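You operate a simulated robot arm through the tools that you are given. There is no shell and no other tool.

You are at the controls of a simulated robot arm. One attempt, no reset.

JOB
Drain the red carboy into the white one with the racking hose.
Fine: orange coupler on its port, purple on the white port; the lever under the ledge open for one run, then shut; leave the couplers in their ports. Set down upright: coupler.

The check looks at the end state, three seconds after you hand in, the way a careful person would. Anything else that was tipped, shoved, dropped, spilled or broken makes it a failure.

ROBOT AND FRAMES
A 7-joint arm with a two-finger parallel gripper, fixed in place. Base frame: the origin is at the foot of the arm, x ahead of it, y to its left, z up. Units: mm, degrees, N and s.
With the tool pointing down near the work surface it reaches from about 280 to 680 mm from the base axis. Its first joint turns from -66.0 to 66.0 degrees. Payload 1.57 kg.
Tool frame: the origin (TCP) lies between the finger pads and is the grasp point; the fingertips stand 30 mm ahead of it; z points along the fingers, y is the line along which they close. The gripper opens to 110 mm. The fingers are 24 mm wide and 12 mm thick; the gripper's body (48 by 112 mm) begins 78 mm behind the TCP.
Orientation is that of the tool frame in the base frame, as a unit quaternion [x, y, z, w]. With the fingers straight down and closing along the base's y, the tool's x points along the base's -x, its y along +y and its z along -z.

CONTROLS
- The arm moves only by the tool jog_arm. Its argument "commands" is a list of rows, each a list of 3 entries, a list of its own where there are three numbers: the shift along the tool's x, y, z in cm, then the turn, a rotation vector about the tool's x, y, z in degrees, then the opening in per cent of the stroke, from 0 (shut) to 100 (fully open). In form: [[[dx, dy, dz], [ax, ay, az], fingers], ...]. A call has 1 to 20 rows; each row shifts and turns the commanded pose from where the row before left it, along the tool's axes as they then stand. Rows are played at 5 a second. More than 50 mm and 8.6 degrees between two rows, or a gripper value outside its range, and nothing of the call is played. A pose out of reach is approached as far as the arm can. The call stops where the force on the tool passes 90 N (or 10 N more than at its start, if that is more) or the arm is blocked; 0.2 s more then pass. The fingers move at their own pace (about 108 mm/s each) and stop on an object; they squeeze with about 38 N. The grip force told is the motor's: it shows also when the fingers shut on nothing. Time passes only in rows, and 0.2 s behind the last, so rows that do not move let the fingers close. The reply holds the time, the measured pose of the TCP, the force on the tool along the base axes, the opening and the grip force, in the units named above and with some noise, with the torque about the TCP (base axes, N m) and any sound that the robot's microphone picked up, and new pictures: "show" is both (left out), scene, wrist or none.
- Cameras (640 x 400 px; columns grow to the right, rows downward): "scene" is fixed at [177.7, -400.2, 1406.8]; the picture's right is [0.67, -0.74, 0.00], its down [-0.41, -0.38, -0.83] and it looks along [0.61, 0.56, -0.56] (base axes); focal length 245 px, centre (320, 200). "wrist" rides on the gripper at [70, 16, -141] in the tool frame; the picture's right is [-0.23, 0.97, 0.00], its down [-0.85, -0.20, -0.48] and it looks along [-0.47, -0.11, 0.88] (tool axes); focal length 222 px, centre (320, 200). There is no depth. A picture from a camera that has moved, and an enlarged one, comes with that camera's place and axes in the base frame and with its lens.
- enlarge(camera, box): a new picture of the part [left, top, right, bottom] of that camera's present view, enlarged. It takes no simulated time.
- job_done(): hands the job in; it is judged then, once.

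Places have to be worked out from the pictures, the camera data and where the tool is seen. Open the gripper and draw the arm clear of the work before you hand the job in, unless the task says otherwise.

The tools are called after "Emit:" by a JSON object that holds its "name" and its "arguments". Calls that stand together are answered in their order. jog_arm: Moves the arm, as the interface text tells. Its arguments: {"type":"object","properties":{"commands":{"type":"array","items":{"type":"array"}},"show":{"type":"string","enum":["both","scene","wrist","none"]}},"required":["commands"]} The other tools are called the same way: enlarge (camera, box) takes an enlarged picture of a part of a camera's view; job_done () hands the job in.

At the start:

```text
clock: 0.0
ee_pos: [335.9, -67.8, 1237.3]
tool_rot: [0.0, 1.0, 0.0, 0.0]
wrist_force: [-0.6, -0.1, 0.7]
ft_torque: [0.02, -0.01, -0.01]
width: 109.8
gripper_force: 0.0
```

scene: 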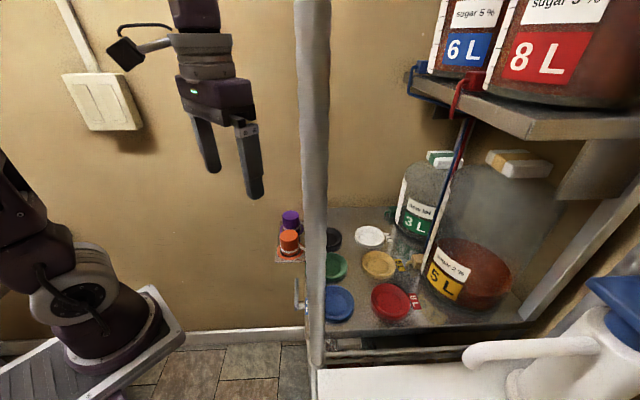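
wrist: 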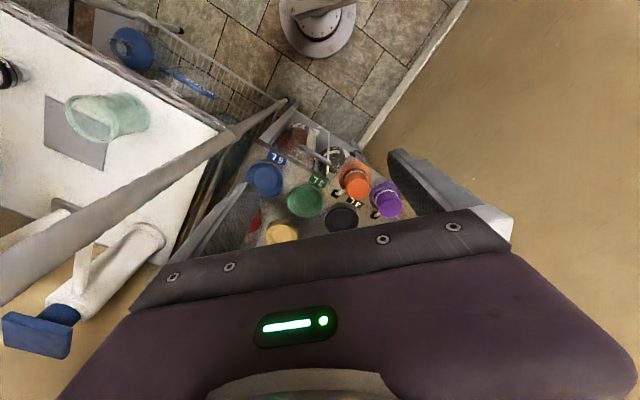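

I start by inspecting the scene closely: the port board, the carboys, and the lever.

Emit:
{"name": "enlarge", "arguments": {"camera": "scene", "box": [260, 190, 460, 330]}}

Emit:
{"name": "enlarge", "arguments": {"camera": "scene", "box": [380, 0, 640, 170]}}

Emit:
{"name": "enlarge", "arguments": {"camera": "wrist", "box": [230, 110, 430, 250]}}

Emit:
{"name": "enlarge", "arguments": {"camera": "scene", "box": [370, 130, 570, 330]}}

```text
2.86 times, centred on (360, 260) of scene
camera zoom: at [177.7, -400.2, 1406.8], right [0.67, -0.74, 0.0], down [-0.41, -0.38, -0.83], along [0.61, 0.56, -0.56], focal length 700 px, centre (206, 29)
```

zoom: 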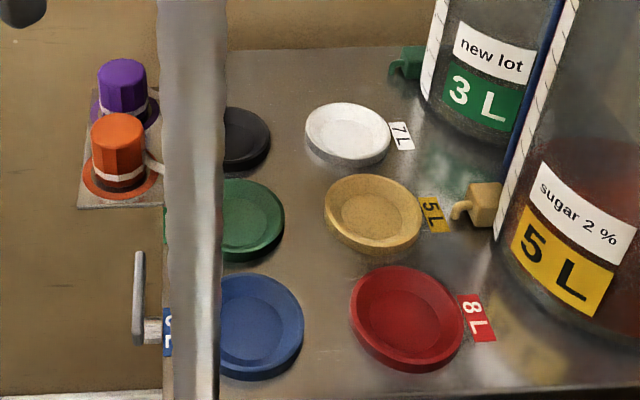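

```text
2.35 times, centred on (510, 85) of scene
camera zoom: at [177.7, -400.2, 1406.8], right [0.67, -0.74, 0.0], down [-0.41, -0.38, -0.83], along [0.61, 0.56, -0.56], focal length 577 px, centre (-127, 471)
```

zoom: 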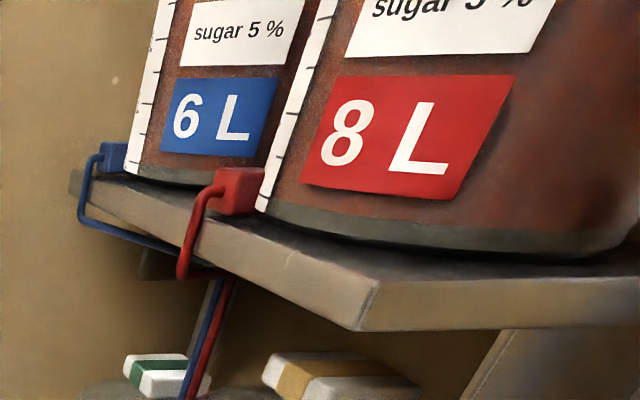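

```text
2.86 times, centred on (330, 180) of wrist
camera zoom: at [267.5, -51.4, 1377.8], right [0.23, 0.97, 0.0], down [0.85, -0.2, 0.48], along [0.47, -0.11, -0.88], focal length 635 px, centre (291, 257)
```

zoom: 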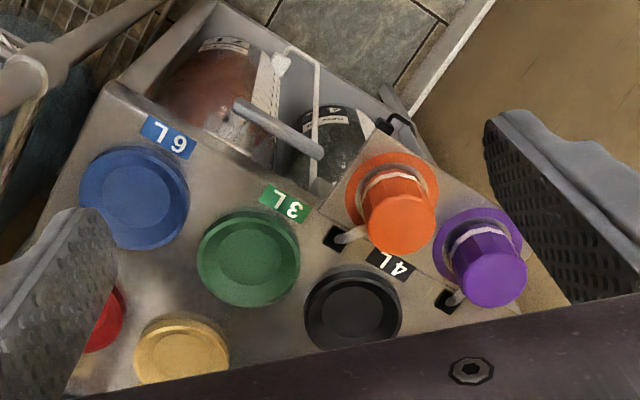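

```text
2.00 times, centred on (470, 230) of scene
camera zoom: at [177.7, -400.2, 1406.8], right [0.67, -0.74, 0.0], down [-0.41, -0.38, -0.83], along [0.61, 0.56, -0.56], focal length 490 px, centre (20, 140)
```

zoom: 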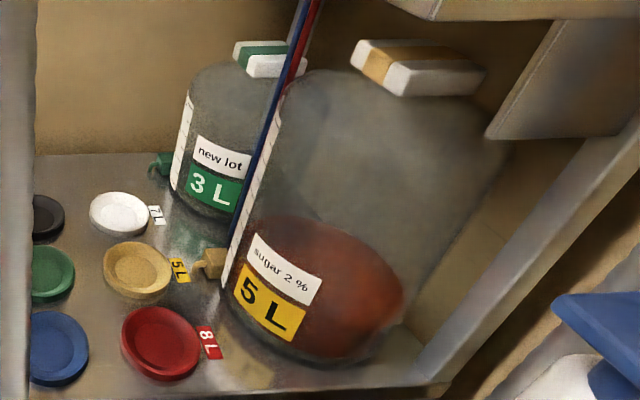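

The plate with the six ports seems to sit at z≈925, red port near (518,-297) and white near (660,-152). The couplers are parked near (474,-21) and (534,39), and a post stands near (332,-244). I move above the middle of the plate for a better look.

Emit:
{"name": "jog_arm", "arguments": {"commands": [[[-3.3, -1.8, 1.4], [0, 0, 0], 100], [[-3.3, -1.8, 1.4], [0, 0, 0], 100], [[-3.3, -1.8, 1.4], [0, 0, 0], 100], [[-3.3, -1.8, 1.4], [0, 0, 0], 100], [[0, 0, 0], [0, 0, 0], 100]]}}

```text
clock: 1.2
ee_pos: [468.9, -139.2, 1180.0]
tool_rot: [0.0, 1.0, 0.0, -0.001]
wrist_force: [-0.4, 0.4, -0.3]
ft_torque: [0.04, -0.01, 0.0]
width: 110.1
gripper_force: 0.0
camera wrist: at [400.6, -123.4, 1321.7], right [0.23, 0.97, 0.0], down [0.86, -0.2, 0.48], along [0.47, -0.11, -0.88], focal length 222 px, centre (320, 200)
```

scene: 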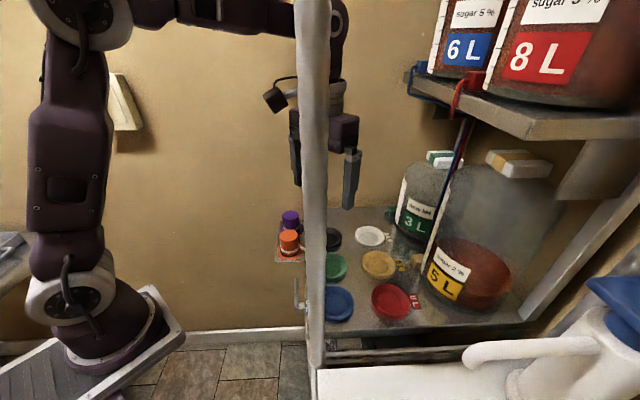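
wrist: 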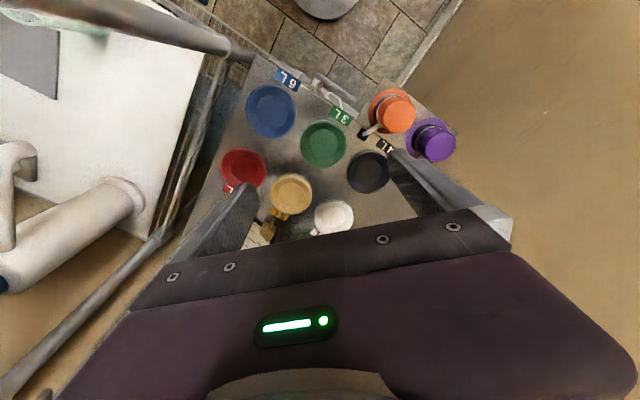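

All six ports are now visible. I enlarge the port plate, the coupler holder and the lever.

Emit:
{"name": "enlarge", "arguments": {"camera": "wrist", "box": [210, 60, 370, 160]}}

Emit:
{"name": "enlarge", "arguments": {"camera": "wrist", "box": [330, 70, 490, 170]}}

Emit:
{"name": "enlarge", "arguments": {"camera": "wrist", "box": [210, 140, 370, 240]}}

Emit:
{"name": "enlarge", "arguments": {"camera": "scene", "box": [330, 220, 450, 320]}}

Emit:
{"name": "enlarge", "arguments": {"camera": "scene", "box": [260, 200, 360, 320]}}

```text
4.00 times, centred on (290, 110) of wrist
camera zoom: at [400.6, -123.4, 1321.7], right [0.23, 0.97, 0.0], down [0.86, -0.2, 0.48], along [0.47, -0.11, -0.88], focal length 888 px, centre (440, 560)
```

zoom: 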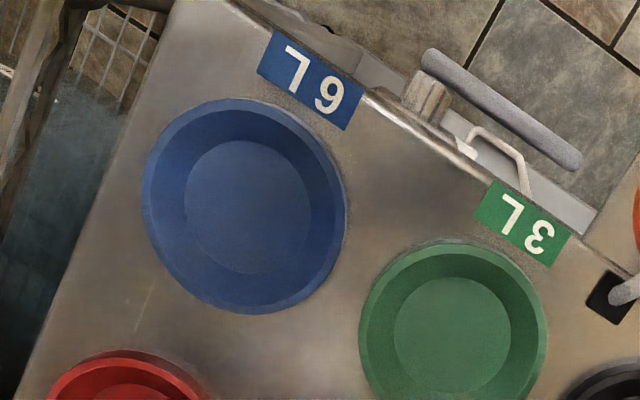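

```text
4.00 times, centred on (410, 120) of wrist
camera zoom: at [400.6, -123.4, 1321.7], right [0.23, 0.97, 0.0], down [0.86, -0.2, 0.48], along [0.47, -0.11, -0.88], focal length 888 px, centre (-40, 520)
```

zoom: 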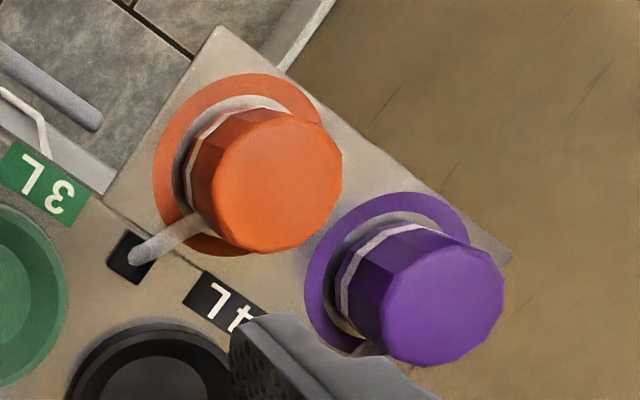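

```text
4.00 times, centred on (290, 190) of wrist
camera zoom: at [400.6, -123.4, 1321.7], right [0.23, 0.97, 0.0], down [0.86, -0.2, 0.48], along [0.47, -0.11, -0.88], focal length 888 px, centre (440, 240)
```

zoom: 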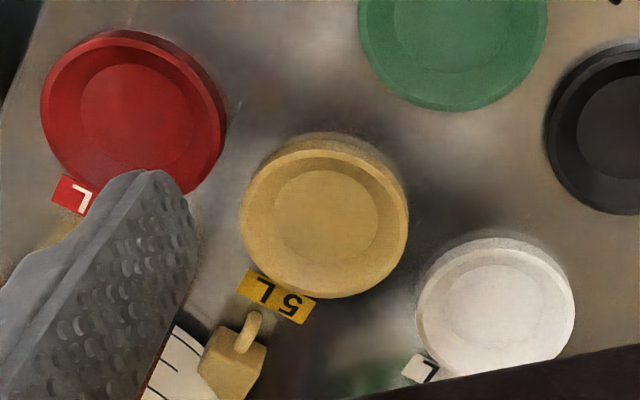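

```text
4.00 times, centred on (390, 270) of scene
camera zoom: at [177.7, -400.2, 1406.8], right [0.67, -0.74, 0.0], down [-0.41, -0.38, -0.83], along [0.61, 0.56, -0.56], focal length 980 px, centre (40, -80)
```

zoom: 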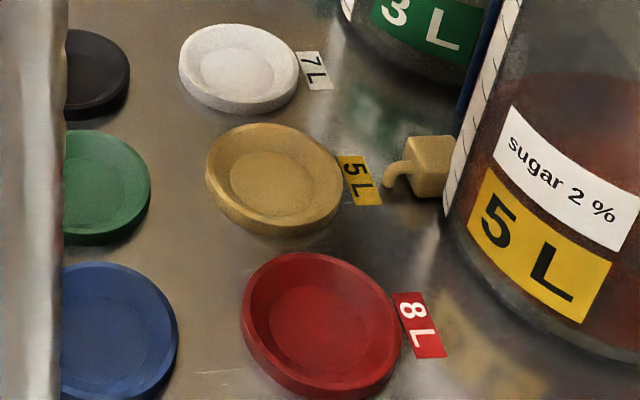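

```text
3.33 times, centred on (310, 260) of scene
camera zoom: at [177.7, -400.2, 1406.8], right [0.67, -0.74, 0.0], down [-0.41, -0.38, -0.83], along [0.61, 0.56, -0.56], focal length 817 px, centre (353, 0)
```

zoom: 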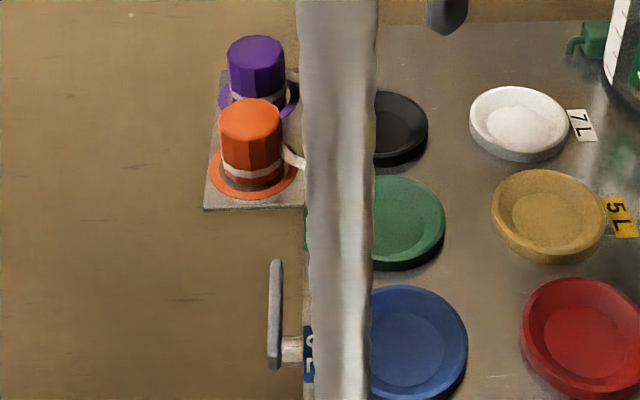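

The ports are plain conical dishes and the lever's handle lies roughly horizontal in front of the plate edge near (400,-125)–(447,-71), z≈860. I move back and yaw/tilt so the wrist camera looks at the front, under the plate.

Emit:
{"name": "jog_arm", "arguments": {"commands": [[[2.32, 2.32, 2.17], [0, 0, 0], 100], [[2.32, 2.32, 2.17], [0, 0, 0], 100], [[2.32, 2.32, 2.17], [0, 0, 0], 100], [[2.32, 2.32, 2.17], [0, 0, 0], 100], [[2.32, 2.32, 2.17], [0, 0, 0], 100], [[2.32, 2.32, 2.17], [0, 0, 0], 100], [[0, 0, 0], [0, 0, 8], 100], [[0, 0, 0], [0, 0, 8], 100], [[0, 0, 0], [0, 0, 8], 100], [[0, 0, 0], [0, 0, 8], 100], [[0, 0, 0], [0, 0, 8], 100], [[0, 0, 0], [0, 0, 8], 100], [[0, 0, 0], [0, -7, 0], 100], [[0, 0, 0], [0, -7, 0], 100], [[0, 0, 0], [0, -7, 0], 100], [[0, 0, 0], [0, 0, 0], 100]]}}

```text
clock: 4.6
ee_pos: [329.8, 0.9, 1054.4]
tool_rot: [0.406, 0.909, -0.028, 0.092]
wrist_force: [-0.7, 0.1, 0.9]
ft_torque: [0.0, -0.01, -0.01]
width: 109.9
gripper_force: 0.0
out of reach, approached as far as the arm can: row 14, 15
camera wrist: at [276.6, 80.8, 1180.7], right [0.87, 0.49, 0.07], down [0.34, -0.7, 0.63], along [0.35, -0.52, -0.78], focal length 222 px, centre (320, 200)
```

scene: 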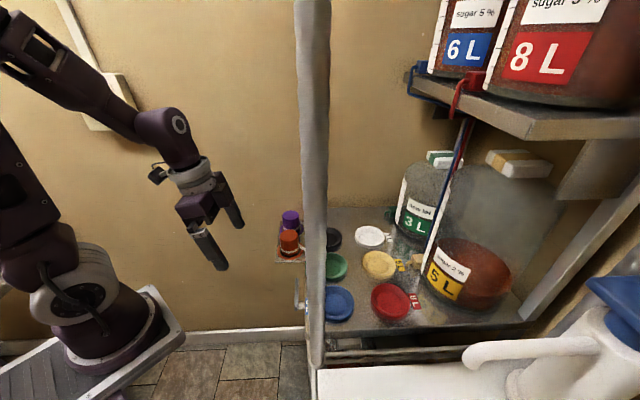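
wrist: 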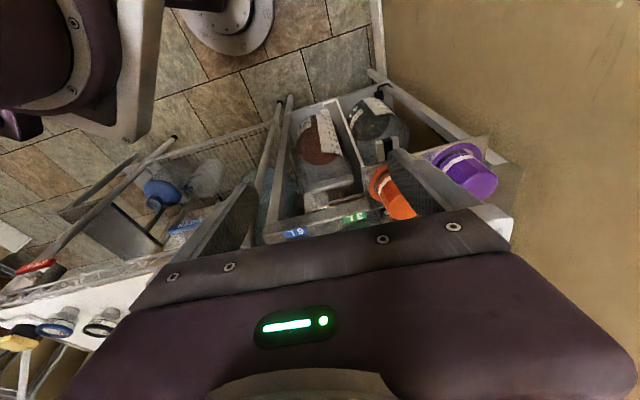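

Emit:
{"name": "enlarge", "arguments": {"camera": "wrist", "box": [250, 80, 430, 250]}}

```text
2.35 times, centred on (340, 165) of wrist
camera zoom: at [276.6, 80.8, 1180.7], right [0.87, 0.49, 0.07], down [0.34, -0.7, 0.63], along [0.35, -0.52, -0.78], focal length 523 px, centre (273, 282)
```

zoom: 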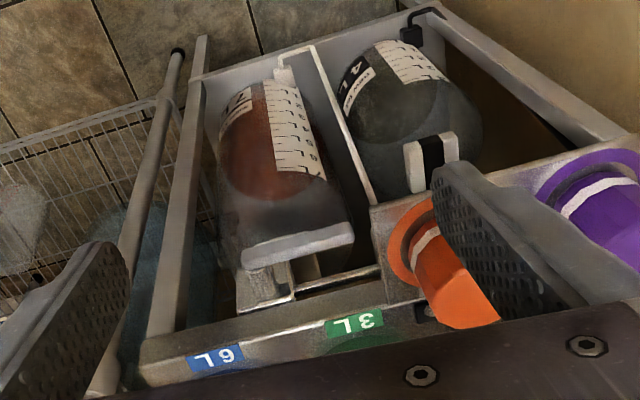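

The lower compartment holds the white (7 L) and black (4 L) carboys. I level the tool again to learn how the commanded pose carries after the "out of reach" rows.

Emit:
{"name": "jog_arm", "arguments": {"commands": [[[-2.0, 0, -0.5], [0, 7, 0], 62], [[-2.0, 0, 0], [0, 7, 0], 62], [[-2.0, 0, 0], [0, 7, 0], 62], [[0, 0, 0], [0, 0, 0], 62]], "show": "wrist"}}

```text
clock: 5.6
ee_pos: [369.1, -43.2, 1062.8]
tool_rot: [0.405, 0.91, 0.047, -0.076]
wrist_force: [0.1, 0.1, 0.0]
ft_torque: [0.01, 0.0, 0.0]
width: 68.2
gripper_force: 0.0
camera wrist: at [349.9, -1.8, 1214.6], right [0.87, 0.49, -0.02], down [0.47, -0.83, 0.32], along [0.14, -0.28, -0.95], focal length 222 px, centre (320, 200)
```

wrist: 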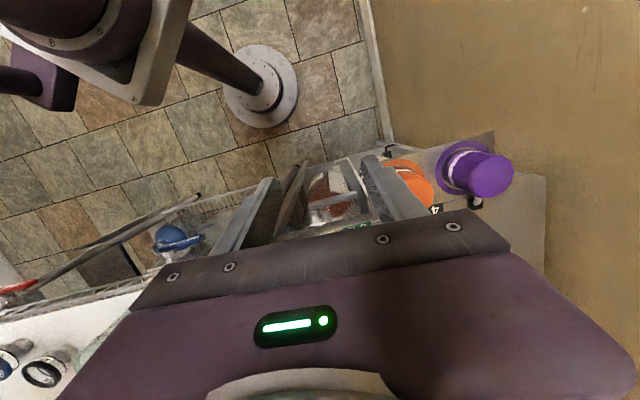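

The commanded pose restarts from the achieved one; I now have about +10° of tilt. I move over the orange coupler at z≈1062 and tilt about -30° so that the wrist leans back toward the front.

Emit:
{"name": "jog_arm", "arguments": {"commands": [[[-1.77, 3.09, -0.24], [0, 0, 0], 62], [[-1.77, 3.09, -0.24], [0, 0, 0], 62], [[-1.77, 3.09, -0.24], [0, 0, 0], 62], [[0, 0, 0], [0, -7.5, 0], 62], [[0, 0, 0], [0, -7.5, 0], 62], [[0, 0, 0], [0, -7.5, 0], 62], [[0, 0, 0], [0, -7.5, 0], 62], [[0, 0, 0], [0, 0, 0], 62]]}}

```text
clock: 7.4
ee_pos: [474.4, -20.1, 1063.1]
tool_rot: [0.402, 0.899, -0.059, 0.164]
wrist_force: [-0.5, 0.1, -0.2]
ft_torque: [0.01, 0.02, 0.01]
width: 68.4
gripper_force: 0.0
camera wrist: at [408.3, 73.3, 1172.9], right [0.86, 0.49, 0.1], down [0.27, -0.62, 0.74], along [0.43, -0.61, -0.67], focal length 222 px, centre (320, 200)
```

scene: 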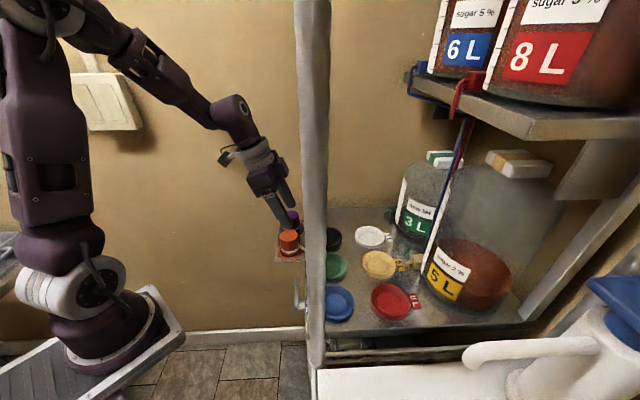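
wrist: 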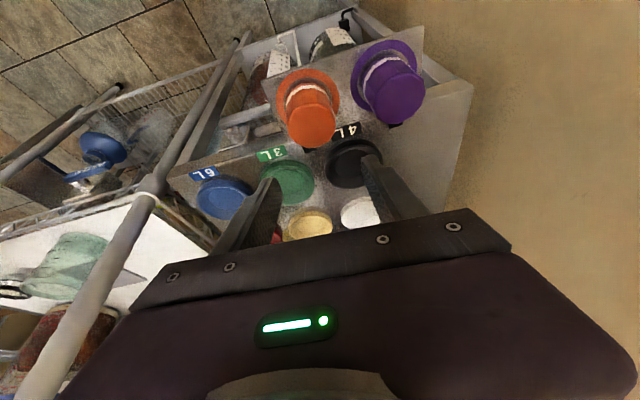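

Good view of everything; I enlarge it to refine the coupler positions and see the nubs.

Emit:
{"name": "enlarge", "arguments": {"camera": "wrist", "box": [240, 20, 440, 150]}}

Emit:
{"name": "enlarge", "arguments": {"camera": "wrist", "box": [180, 110, 400, 250]}}

Emit:
{"name": "enlarge", "arguments": {"camera": "scene", "box": [240, 170, 360, 280]}}

```text
3.08 times, centred on (340, 85) of wrist
camera zoom: at [408.3, 73.3, 1172.9], right [0.86, 0.49, 0.1], down [0.27, -0.62, 0.74], along [0.43, -0.61, -0.67], focal length 684 px, centre (258, 554)
```

zoom: 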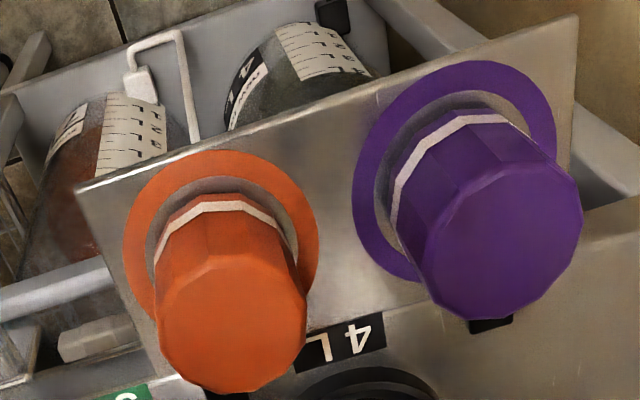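

```text
2.86 times, centred on (290, 180) of wrist
camera zoom: at [408.3, 73.3, 1172.9], right [0.86, 0.49, 0.1], down [0.27, -0.62, 0.74], along [0.43, -0.61, -0.67], focal length 635 px, centre (406, 257)
```

zoom: 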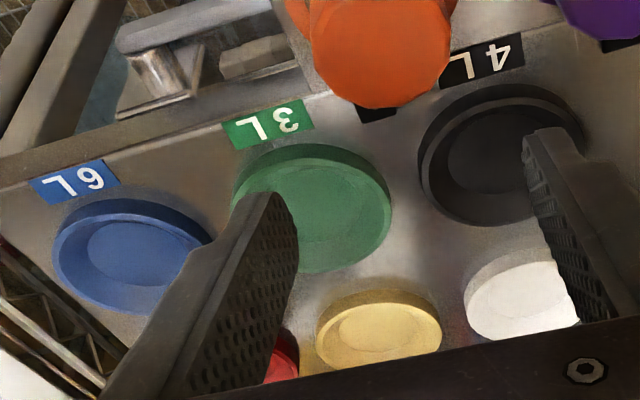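

```text
3.64 times, centred on (300, 225) of scene
camera zoom: at [177.7, -400.2, 1406.8], right [0.67, -0.74, 0.0], down [-0.41, -0.38, -0.83], along [0.61, 0.56, -0.56], focal length 891 px, centre (393, 109)
```

zoom: 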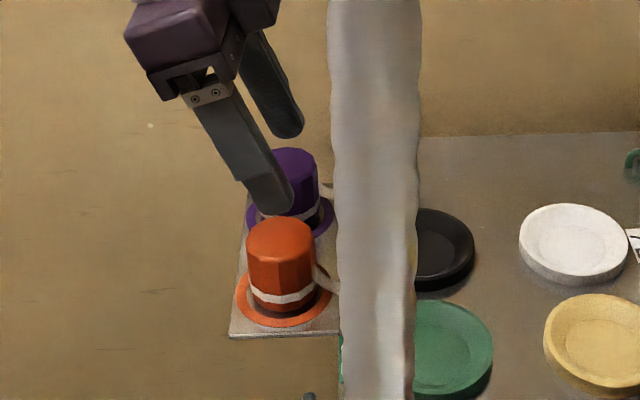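

Orange knob's top is triangulated at about (475,-18,970), flange z≈912. I descend most of the way with a 68 mm opening and check.

Emit:
{"name": "jog_arm", "arguments": {"commands": [[[0.97, -0.04, 2.6], [0, 0, 0], 62], [[0.97, -0.04, 2.6], [0, 0, 0], 62], [[0.97, -0.04, 2.6], [0, 0, 0], 62], [[0, 0, 0], [0, 0, 0], 62]]}}

Emit:
{"name": "enlarge", "arguments": {"camera": "scene", "box": [240, 170, 360, 280]}}

Emit:
{"name": "enlarge", "arguments": {"camera": "wrist", "box": [220, 60, 420, 220]}}

```text
clock: 8.4
ee_pos: [474.2, -18.4, 979.6]
tool_rot: [0.402, 0.899, -0.059, 0.163]
wrist_force: [-0.6, 0.0, 0.3]
ft_torque: [-0.02, 0.0, 0.0]
width: 68.1
gripper_force: 0.1
camera wrist: at [408.9, 75.0, 1088.7], right [0.86, 0.49, 0.1], down [0.27, -0.62, 0.74], along [0.43, -0.61, -0.67], focal length 222 px, centre (320, 200)
```

scene: 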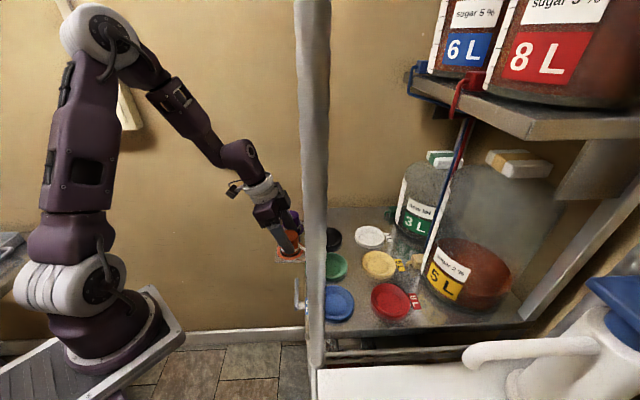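
wrist: 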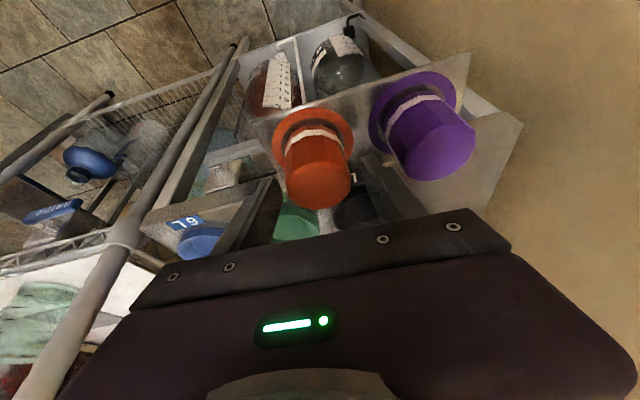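

```text
3.64 times, centred on (300, 225) of scene
camera zoom: at [177.7, -400.2, 1406.8], right [0.67, -0.74, 0.0], down [-0.41, -0.38, -0.83], along [0.61, 0.56, -0.56], focal length 891 px, centre (393, 109)
```

zoom: 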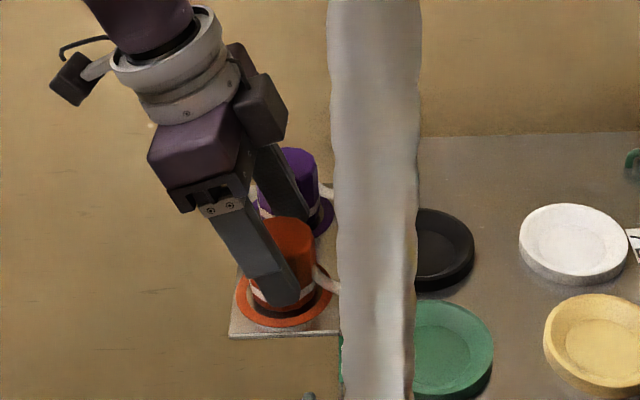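

```text
2.50 times, centred on (320, 140) of wrist
camera zoom: at [408.9, 75.0, 1088.7], right [0.86, 0.49, 0.1], down [0.27, -0.62, 0.74], along [0.43, -0.61, -0.67], focal length 555 px, centre (320, 350)
```

zoom: 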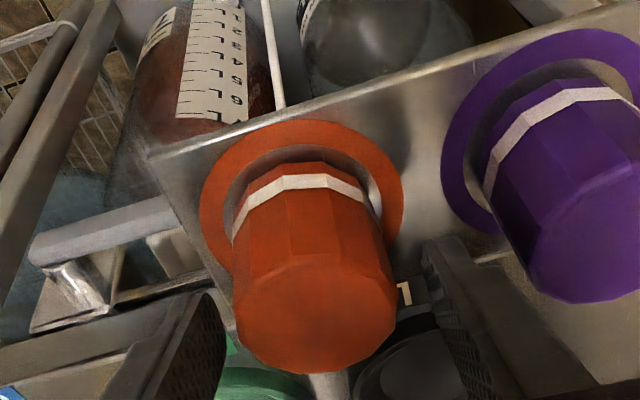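

The knob is centred between the fingers. I go down the last 27 mm and close.

Emit:
{"name": "jog_arm", "arguments": {"commands": [[[0.46, -0.03, 1.27], [0, 0, 0], 62], [[0.46, -0.03, 1.27], [0, 0, 0], 62], [[0, 0, 0], [0, 0, 0], 62], [[0, 0, 0], [0, 0, 0], 20], [[0, 0, 0], [0, 0, 0], 20], [[0, 0, 0], [0, 0, 0], 20]]}}

Emit:
{"name": "enlarge", "arguments": {"camera": "scene", "box": [240, 170, 360, 280]}}

```text
clock: 9.8
ee_pos: [471.3, -23.6, 952.3]
tool_rot: [0.406, 0.898, -0.064, 0.16]
wrist_force: [-31.1, -25.4, 54.4]
ft_torque: [-1.94, 2.31, -0.41]
width: 57.0
gripper_force: 19.6
camera wrist: at [407.0, 72.4, 1062.6], right [0.87, 0.48, 0.09], down [0.27, -0.62, 0.74], along [0.41, -0.62, -0.67], focal length 222 px, centre (320, 200)
```

scene: 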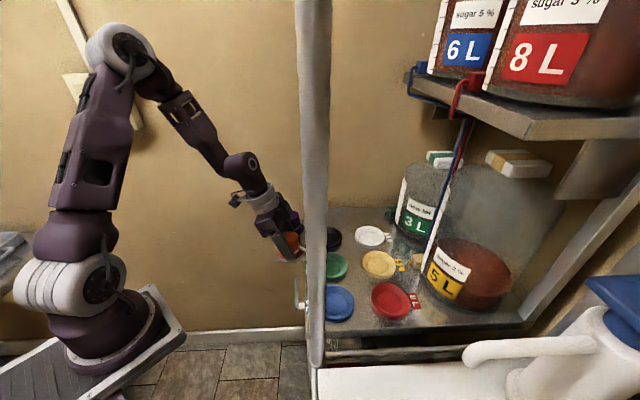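
wrist: 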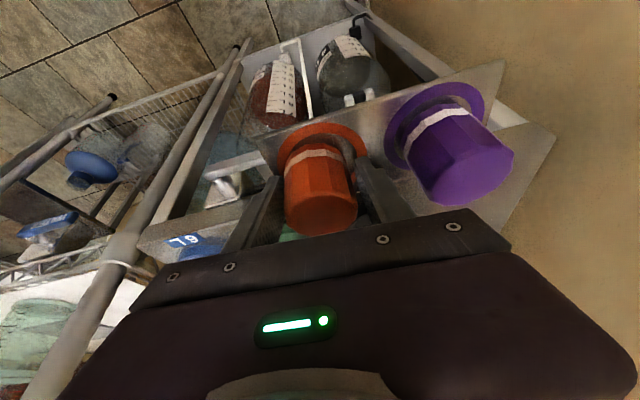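

```text
3.64 times, centred on (300, 225) of scene
camera zoom: at [176.1, -400.8, 1406.8], right [0.67, -0.74, 0.0], down [-0.41, -0.37, -0.83], along [0.62, 0.56, -0.56], focal length 891 px, centre (393, 109)
```

zoom: 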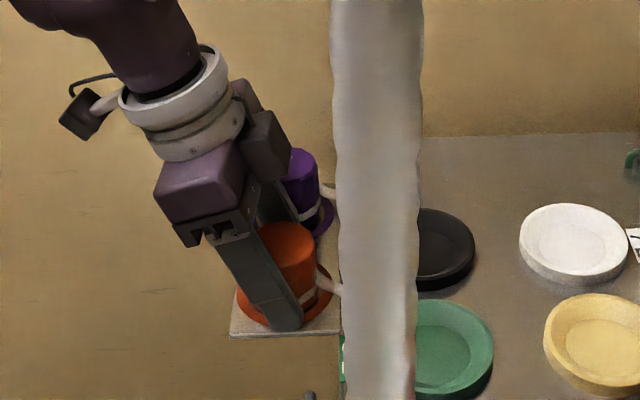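

Contact: 54 N upward and width stopped at 57 mm, so a fingertip is likely pressing on the brim. I reopen, raise a bit and look.

Emit:
{"name": "jog_arm", "arguments": {"commands": [[[0, 0, 0], [0, 0, 0], 62], [[-0.3, 0, -0.8], [0, 0, 0], 62], [[0, 0, 0], [0, 0, 0], 62]]}}

Emit:
{"name": "enlarge", "arguments": {"camera": "scene", "box": [240, 170, 360, 280]}}

Emit:
{"name": "enlarge", "arguments": {"camera": "wrist", "box": [220, 80, 420, 240]}}

```text
clock: 10.6
ee_pos: [474.8, -17.5, 961.0]
tool_rot: [0.402, 0.899, -0.058, 0.162]
wrist_force: [0.1, 0.6, -0.5]
ft_torque: [0.0, 0.01, 0.03]
width: 68.2
gripper_force: 0.0
camera wrist: at [409.3, 75.3, 1070.5], right [0.86, 0.49, 0.1], down [0.27, -0.62, 0.74], along [0.43, -0.61, -0.67], focal length 222 px, centre (320, 200)
```

scene: 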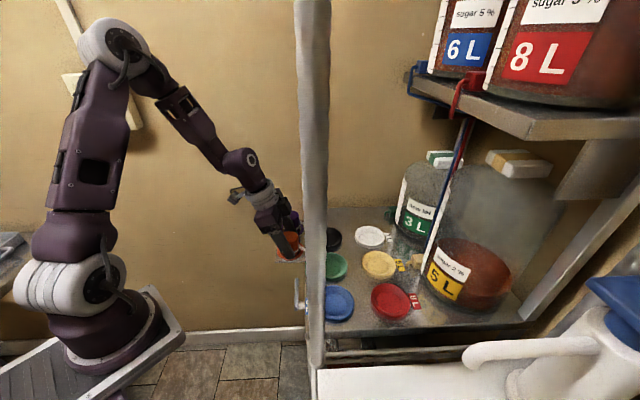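
wrist: 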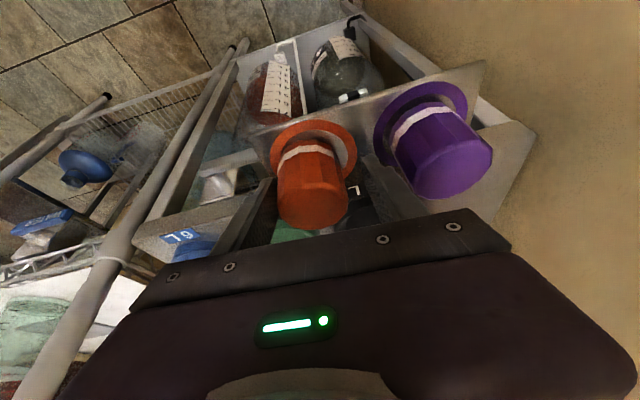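

```text
3.64 times, centred on (300, 225) of scene
camera zoom: at [177.7, -400.2, 1406.8], right [0.67, -0.74, 0.0], down [-0.41, -0.38, -0.83], along [0.61, 0.56, -0.56], focal length 891 px, centre (393, 109)
```

zoom: 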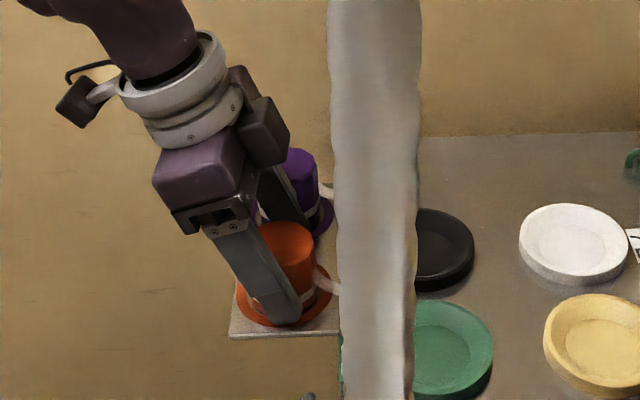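

```text
2.50 times, centred on (320, 160) of wrist
camera zoom: at [409.3, 75.3, 1070.5], right [0.86, 0.49, 0.1], down [0.27, -0.62, 0.74], along [0.43, -0.61, -0.67], focal length 555 px, centre (320, 300)
```

zoom: 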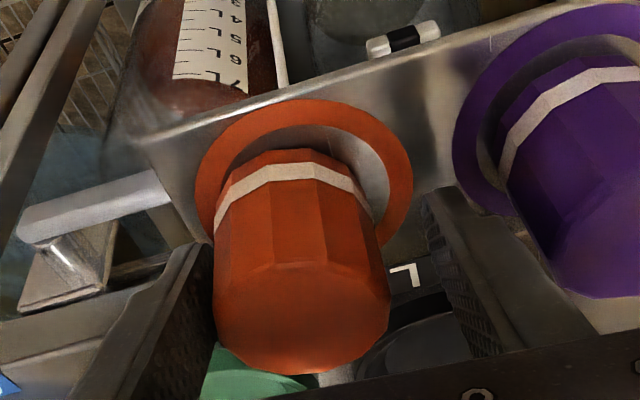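

Released cleanly. Before continuing I look closely at the white carboy's level.

Emit:
{"name": "enlarge", "arguments": {"camera": "wrist", "box": [230, 30, 330, 130]}}

Emit:
{"name": "enlarge", "arguments": {"camera": "wrist", "box": [180, 130, 300, 230]}}

```text
4.00 times, centred on (280, 80) of wrist
camera zoom: at [409.3, 75.3, 1070.5], right [0.86, 0.49, 0.1], down [0.27, -0.62, 0.74], along [0.43, -0.61, -0.67], focal length 888 px, centre (480, 680)
```

zoom: 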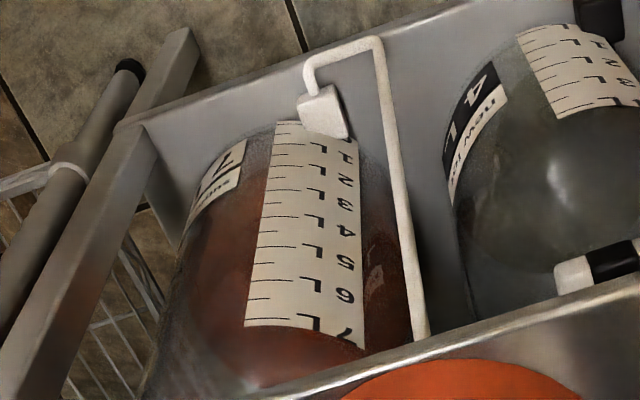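

```text
4.00 times, centred on (240, 180) of wrist
camera zoom: at [409.3, 75.3, 1070.5], right [0.86, 0.49, 0.1], down [0.27, -0.62, 0.74], along [0.43, -0.61, -0.67], focal length 888 px, centre (640, 280)
```

zoom: 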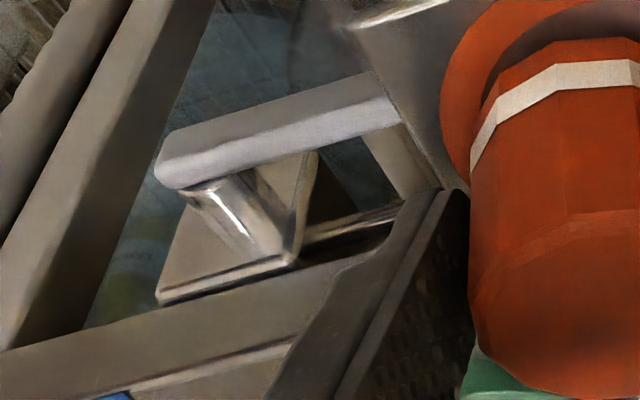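

The earlier torque says the -d1 fingertip pressed on the brim. Now at z=961 I shift 4 mm toward the near side and close again.

Emit:
{"name": "jog_arm", "arguments": {"commands": [[[0, -0.4, 0], [0, 0, 0], 62], [[0, 0, 0], [0, 0, 0], 50], [[0, 0, 0], [0, 0, 0], 38], [[0, 0, 0], [0, 0, 0], 38]], "show": "wrist"}}

Emit:
{"name": "enlarge", "arguments": {"camera": "wrist", "box": [220, 80, 420, 240]}}

Emit:
{"name": "enlarge", "arguments": {"camera": "scene", "box": [240, 170, 360, 280]}}

```text
clock: 11.6
ee_pos: [472.9, -21.6, 961.7]
tool_rot: [0.402, 0.899, -0.059, 0.163]
wrist_force: [-0.3, 0.1, 1.9]
ft_torque: [-0.01, 0.02, -0.05]
width: 48.8
gripper_force: 37.9
camera wrist: at [406.8, 72.0, 1071.0], right [0.86, 0.49, 0.1], down [0.27, -0.62, 0.74], along [0.42, -0.61, -0.67], focal length 222 px, centre (320, 200)
```

wrist: 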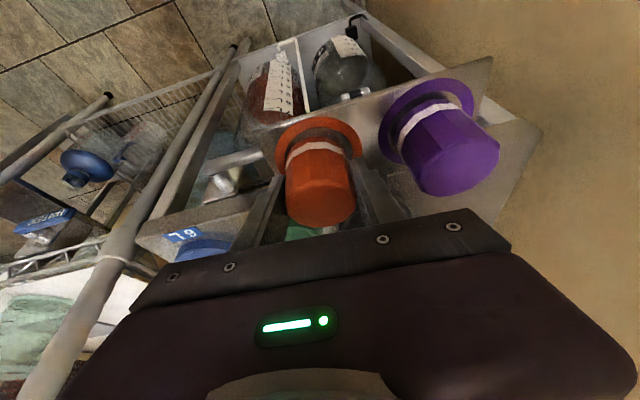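

```text
2.50 times, centred on (320, 160) of wrist
camera zoom: at [406.8, 72.0, 1071.0], right [0.86, 0.49, 0.1], down [0.27, -0.62, 0.74], along [0.42, -0.61, -0.67], focal length 555 px, centre (320, 300)
```

zoom: 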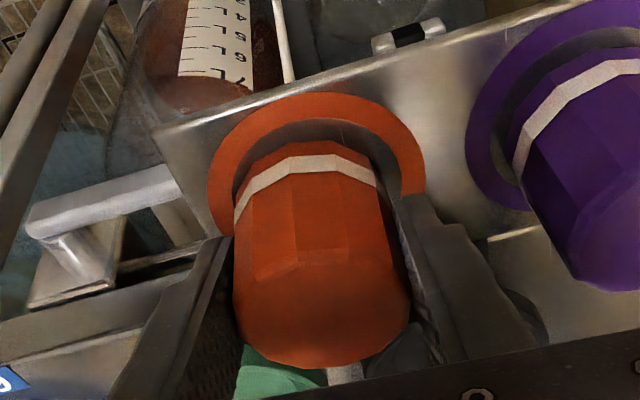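

```text
3.64 times, centred on (300, 225) of scene
camera zoom: at [177.7, -400.2, 1406.8], right [0.67, -0.74, 0.0], down [-0.41, -0.38, -0.83], along [0.61, 0.56, -0.56], focal length 891 px, centre (393, 109)
```

zoom: 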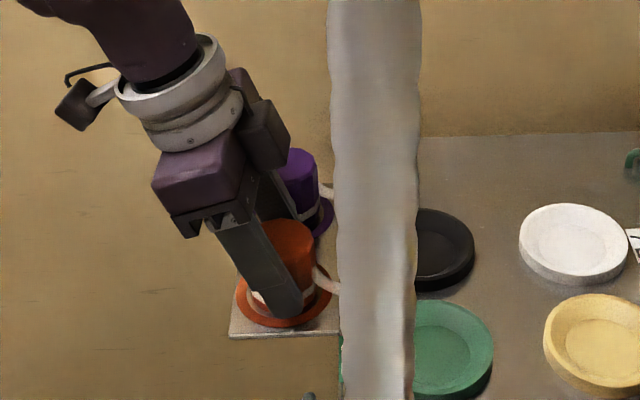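

Firm grip: width 48.8 mm, 38 N, no side force. I lift straight up, watching force from the hose.

Emit:
{"name": "jog_arm", "arguments": {"commands": [[[-0.34, 0.03, -0.94], [0, 0, 0], 36], [[-0.51, 0.04, -1.41], [0, 0, 0], 36], [[-1.03, 0.08, -2.82], [0, 0, 0], 36], [[-1.03, 0.08, -2.82], [0, 0, 0], 36], [[0, 0, 0], [0, 0, 0], 36]]}}

Emit:
{"name": "enlarge", "arguments": {"camera": "scene", "box": [240, 150, 400, 280]}}

Emit:
{"name": "enlarge", "arguments": {"camera": "wrist", "box": [220, 60, 460, 240]}}

```text
clock: 12.8
ee_pos: [472.1, -21.6, 1047.3]
tool_rot: [0.402, 0.899, -0.06, 0.163]
wrist_force: [-0.9, -0.5, -1.0]
ft_torque: [-0.02, 0.04, -0.01]
width: 49.1
gripper_force: 38.3
camera wrist: at [407.0, 72.2, 1157.6], right [0.87, 0.49, 0.1], down [0.27, -0.62, 0.74], along [0.42, -0.61, -0.67], focal length 222 px, centre (320, 200)
```

scene: 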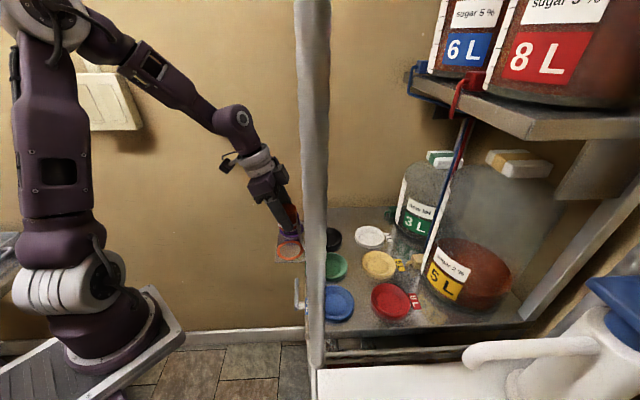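
wrist: 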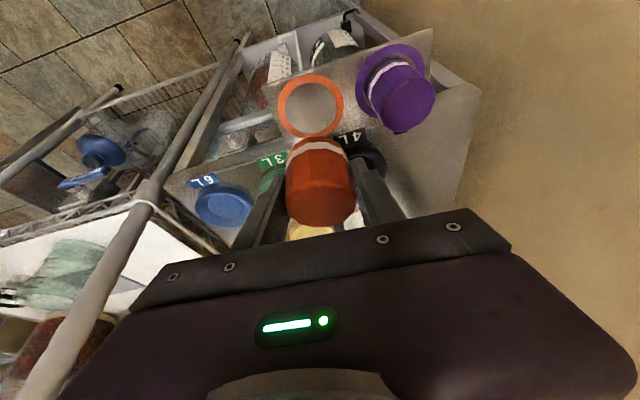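

```text
3.08 times, centred on (320, 215) of scene
camera zoom: at [177.7, -400.2, 1406.8], right [0.67, -0.74, 0.0], down [-0.41, -0.38, -0.83], along [0.61, 0.56, -0.56], focal length 754 px, centre (320, 154)
```

zoom: 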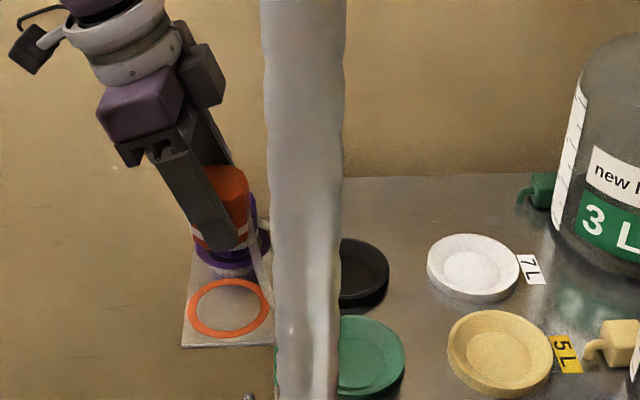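

```text
2.22 times, centred on (340, 150) of wrist
camera zoom: at [407.0, 72.2, 1157.6], right [0.87, 0.49, 0.1], down [0.27, -0.62, 0.74], along [0.42, -0.61, -0.67], focal length 494 px, centre (276, 311)
```

zoom: 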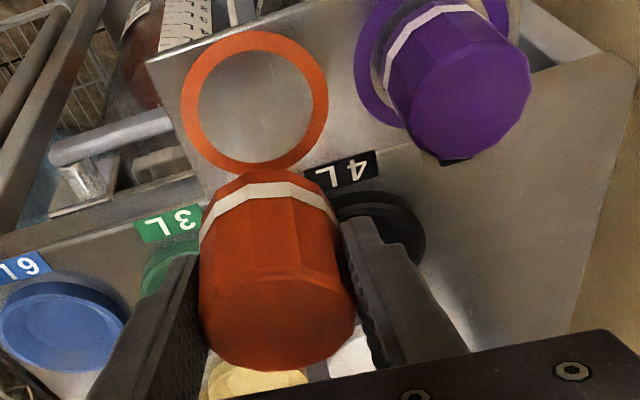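

The "brim" was just a painted ring: the coupler is a plain ~49 mm plug whose base is ~41 mm below the TCP. The red port's centre works out to (520.5,-297). I go halfway and watch clearance to the post.

Emit:
{"name": "jog_arm", "arguments": {"commands": [[[-2.755, -1.861, 1.086], [0, 0, 0], 36], [[-2.755, -1.861, 1.086], [0, 0, 0], 36], [[-2.755, -1.861, 1.086], [0, 0, 0], 36], [[-2.755, -1.861, 1.086], [0, 0, 0], 36], [[0, 0, 0], [0, 0, 0], 36]]}}

```text
clock: 14.0
ee_pos: [497.4, -160.9, 1040.5]
tool_rot: [0.402, 0.899, -0.059, 0.162]
wrist_force: [0.1, -0.2, -1.5]
ft_torque: [0.02, 0.02, 0.02]
width: 49.0
gripper_force: 37.6
camera wrist: at [431.8, -66.5, 1151.3], right [0.86, 0.49, 0.1], down [0.27, -0.62, 0.74], along [0.42, -0.61, -0.67], focal length 222 px, centre (320, 200)
```

scene: 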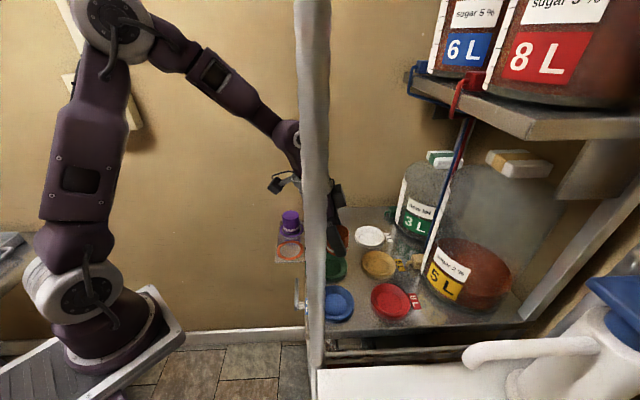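
wrist: 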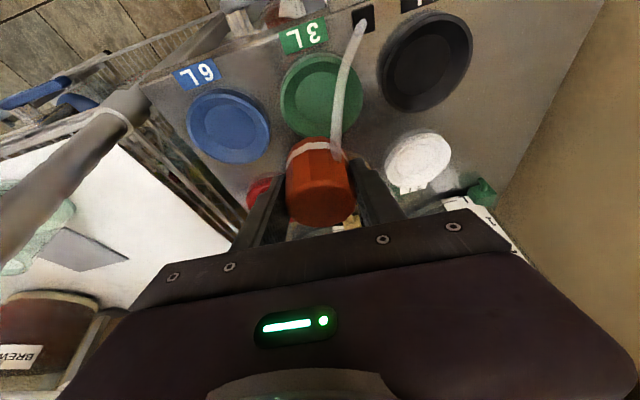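

Fine so far, hose has slack. I continue three more steps and check.

Emit:
{"name": "jog_arm", "arguments": {"commands": [[[-2.755, -1.861, 1.086], [0, 0, 0], 36], [[-2.755, -1.861, 1.086], [0, 0, 0], 36], [[-2.0, -1.4, 0.8], [0, 0, 0], 36], [[0, 0, 0], [0, 0, 0], 36]]}}

```text
clock: 15.0
ee_pos: [514.0, -253.6, 1037.1]
tool_rot: [0.402, 0.899, -0.059, 0.163]
wrist_force: [-0.9, 0.0, -2.0]
ft_torque: [-0.01, -0.02, 0.0]
width: 49.0
gripper_force: 37.9
camera wrist: at [448.0, -160.6, 1146.8], right [0.86, 0.49, 0.1], down [0.27, -0.62, 0.74], along [0.42, -0.61, -0.67], focal length 222 px, centre (320, 200)
```

scene: 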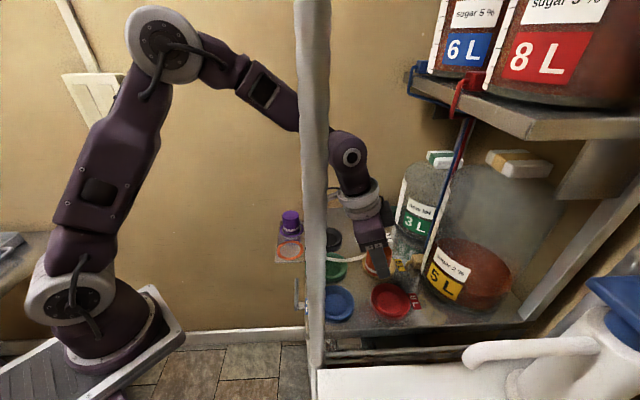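
wrist: 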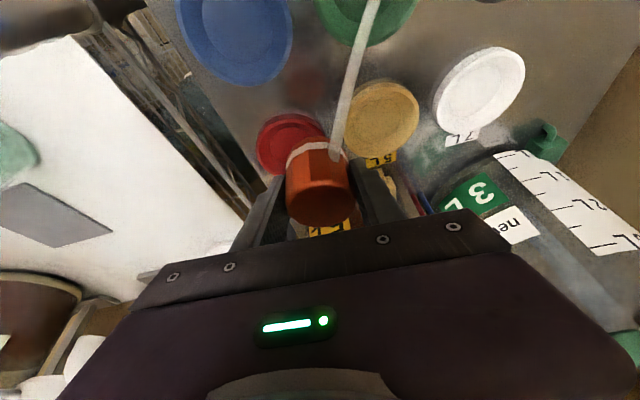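

Still clear. I move the remaining 44 mm to stand above the red port.

Emit:
{"name": "jog_arm", "arguments": {"commands": [[[-1.15, -0.81, 0.4], [0, 0, 0], 36], [[-1.15, -0.81, 0.4], [0, 0, 0], 36], [[-1.15, -0.81, 0.4], [0, 0, 0], 36], [[0, 0, 0], [0, 0, 0], 36]]}}

Emit:
{"name": "enlarge", "arguments": {"camera": "scene", "box": [310, 130, 470, 330]}}

Emit:
{"name": "enlarge", "arguments": {"camera": "wrist", "box": [220, 80, 420, 240]}}

```text
clock: 16.0
ee_pos: [519.3, -297.0, 1036.2]
tool_rot: [0.402, 0.899, -0.059, 0.163]
wrist_force: [0.2, 0.2, -1.3]
ft_torque: [0.02, 0.01, 0.04]
width: 48.9
gripper_force: 38.4
camera wrist: at [453.1, -203.7, 1146.3], right [0.86, 0.49, 0.1], down [0.27, -0.62, 0.74], along [0.42, -0.61, -0.67], focal length 222 px, centre (320, 200)
```

scene: 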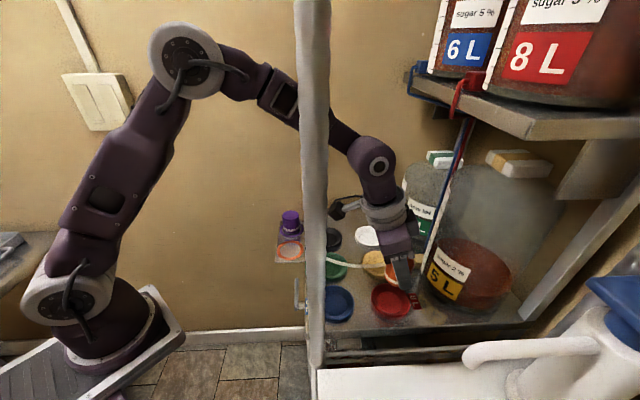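
wrist: 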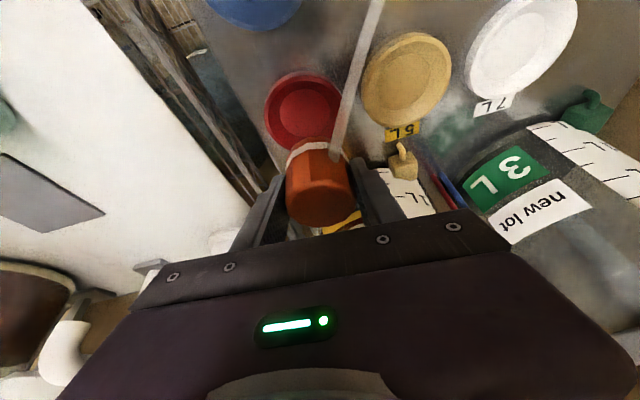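

```text
2.00 times, centred on (390, 230) of scene
camera zoom: at [177.7, -400.3, 1406.7], right [0.67, -0.74, 0.0], down [-0.41, -0.38, -0.83], along [0.61, 0.56, -0.56], focal length 490 px, centre (180, 140)
```

zoom: 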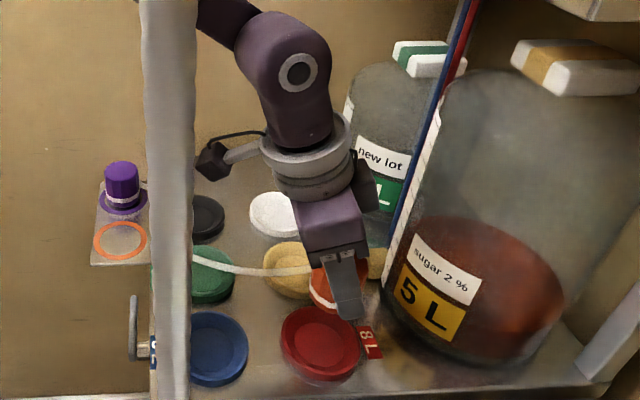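

```text
2.50 times, centred on (320, 160) of wrist
camera zoom: at [453.1, -203.7, 1146.3], right [0.86, 0.49, 0.1], down [0.27, -0.62, 0.74], along [0.42, -0.61, -0.67], focal length 555 px, centre (320, 300)
```

zoom: 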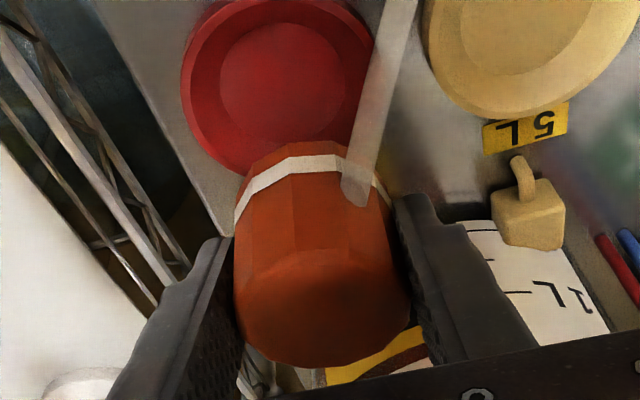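

The coupler hangs over the red dish. Estimates of its centre differ by a few mm (x 514–521), so I lower to about 20 mm over the dish and recheck up close.

Emit:
{"name": "jog_arm", "arguments": {"commands": [[[0.93, -0.14, 2.37], [0, 0, 0], 36], [[0.93, -0.14, 2.37], [0, 0, 0], 36], [[0, 0, 0], [0, 0, 0], 36]]}}

Emit:
{"name": "enlarge", "arguments": {"camera": "scene", "box": [350, 240, 450, 330]}}

Emit:
{"name": "enlarge", "arguments": {"camera": "wrist", "box": [220, 80, 420, 240]}}

```text
clock: 16.8
ee_pos: [516.0, -298.2, 982.7]
tool_rot: [0.402, 0.899, -0.059, 0.163]
wrist_force: [0.3, 0.1, -1.6]
ft_torque: [-0.02, -0.02, 0.0]
width: 49.0
gripper_force: 37.7
camera wrist: at [451.7, -204.1, 1094.9], right [0.87, 0.49, 0.1], down [0.27, -0.62, 0.74], along [0.42, -0.61, -0.67], focal length 222 px, centre (320, 200)
```

scene: 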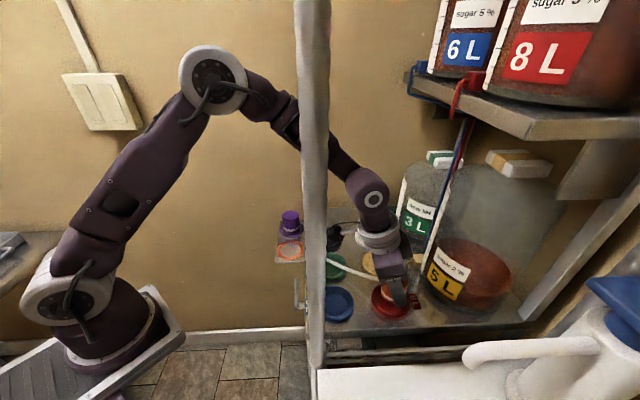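
wrist: 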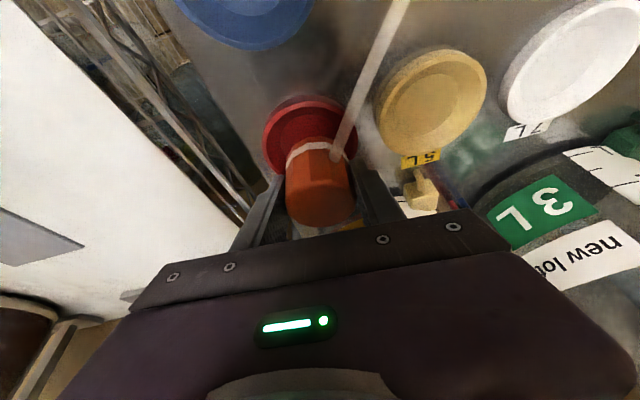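

```text
4.44 times, centred on (400, 285) of scene
camera zoom: at [177.7, -400.3, 1406.7], right [0.67, -0.74, 0.0], down [-0.41, -0.38, -0.83], along [0.61, 0.56, -0.56], focal length 1089 px, centre (-36, -178)
```

zoom: 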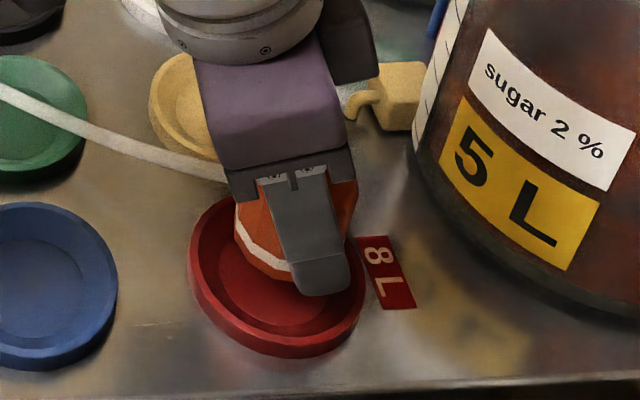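

```text
2.50 times, centred on (320, 160) of wrist
camera zoom: at [451.7, -204.1, 1094.9], right [0.87, 0.49, 0.1], down [0.27, -0.62, 0.74], along [0.42, -0.61, -0.67], focal length 555 px, centre (320, 300)
```

zoom: 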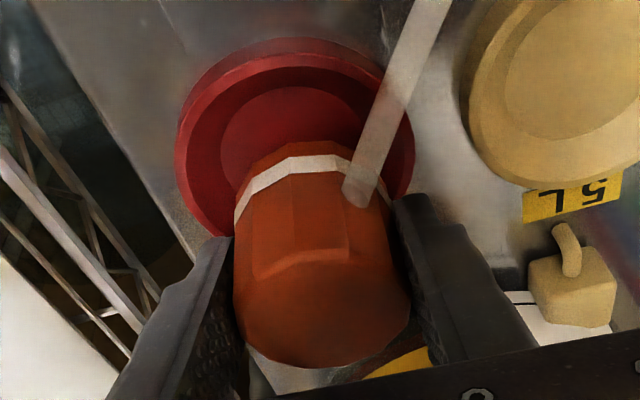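

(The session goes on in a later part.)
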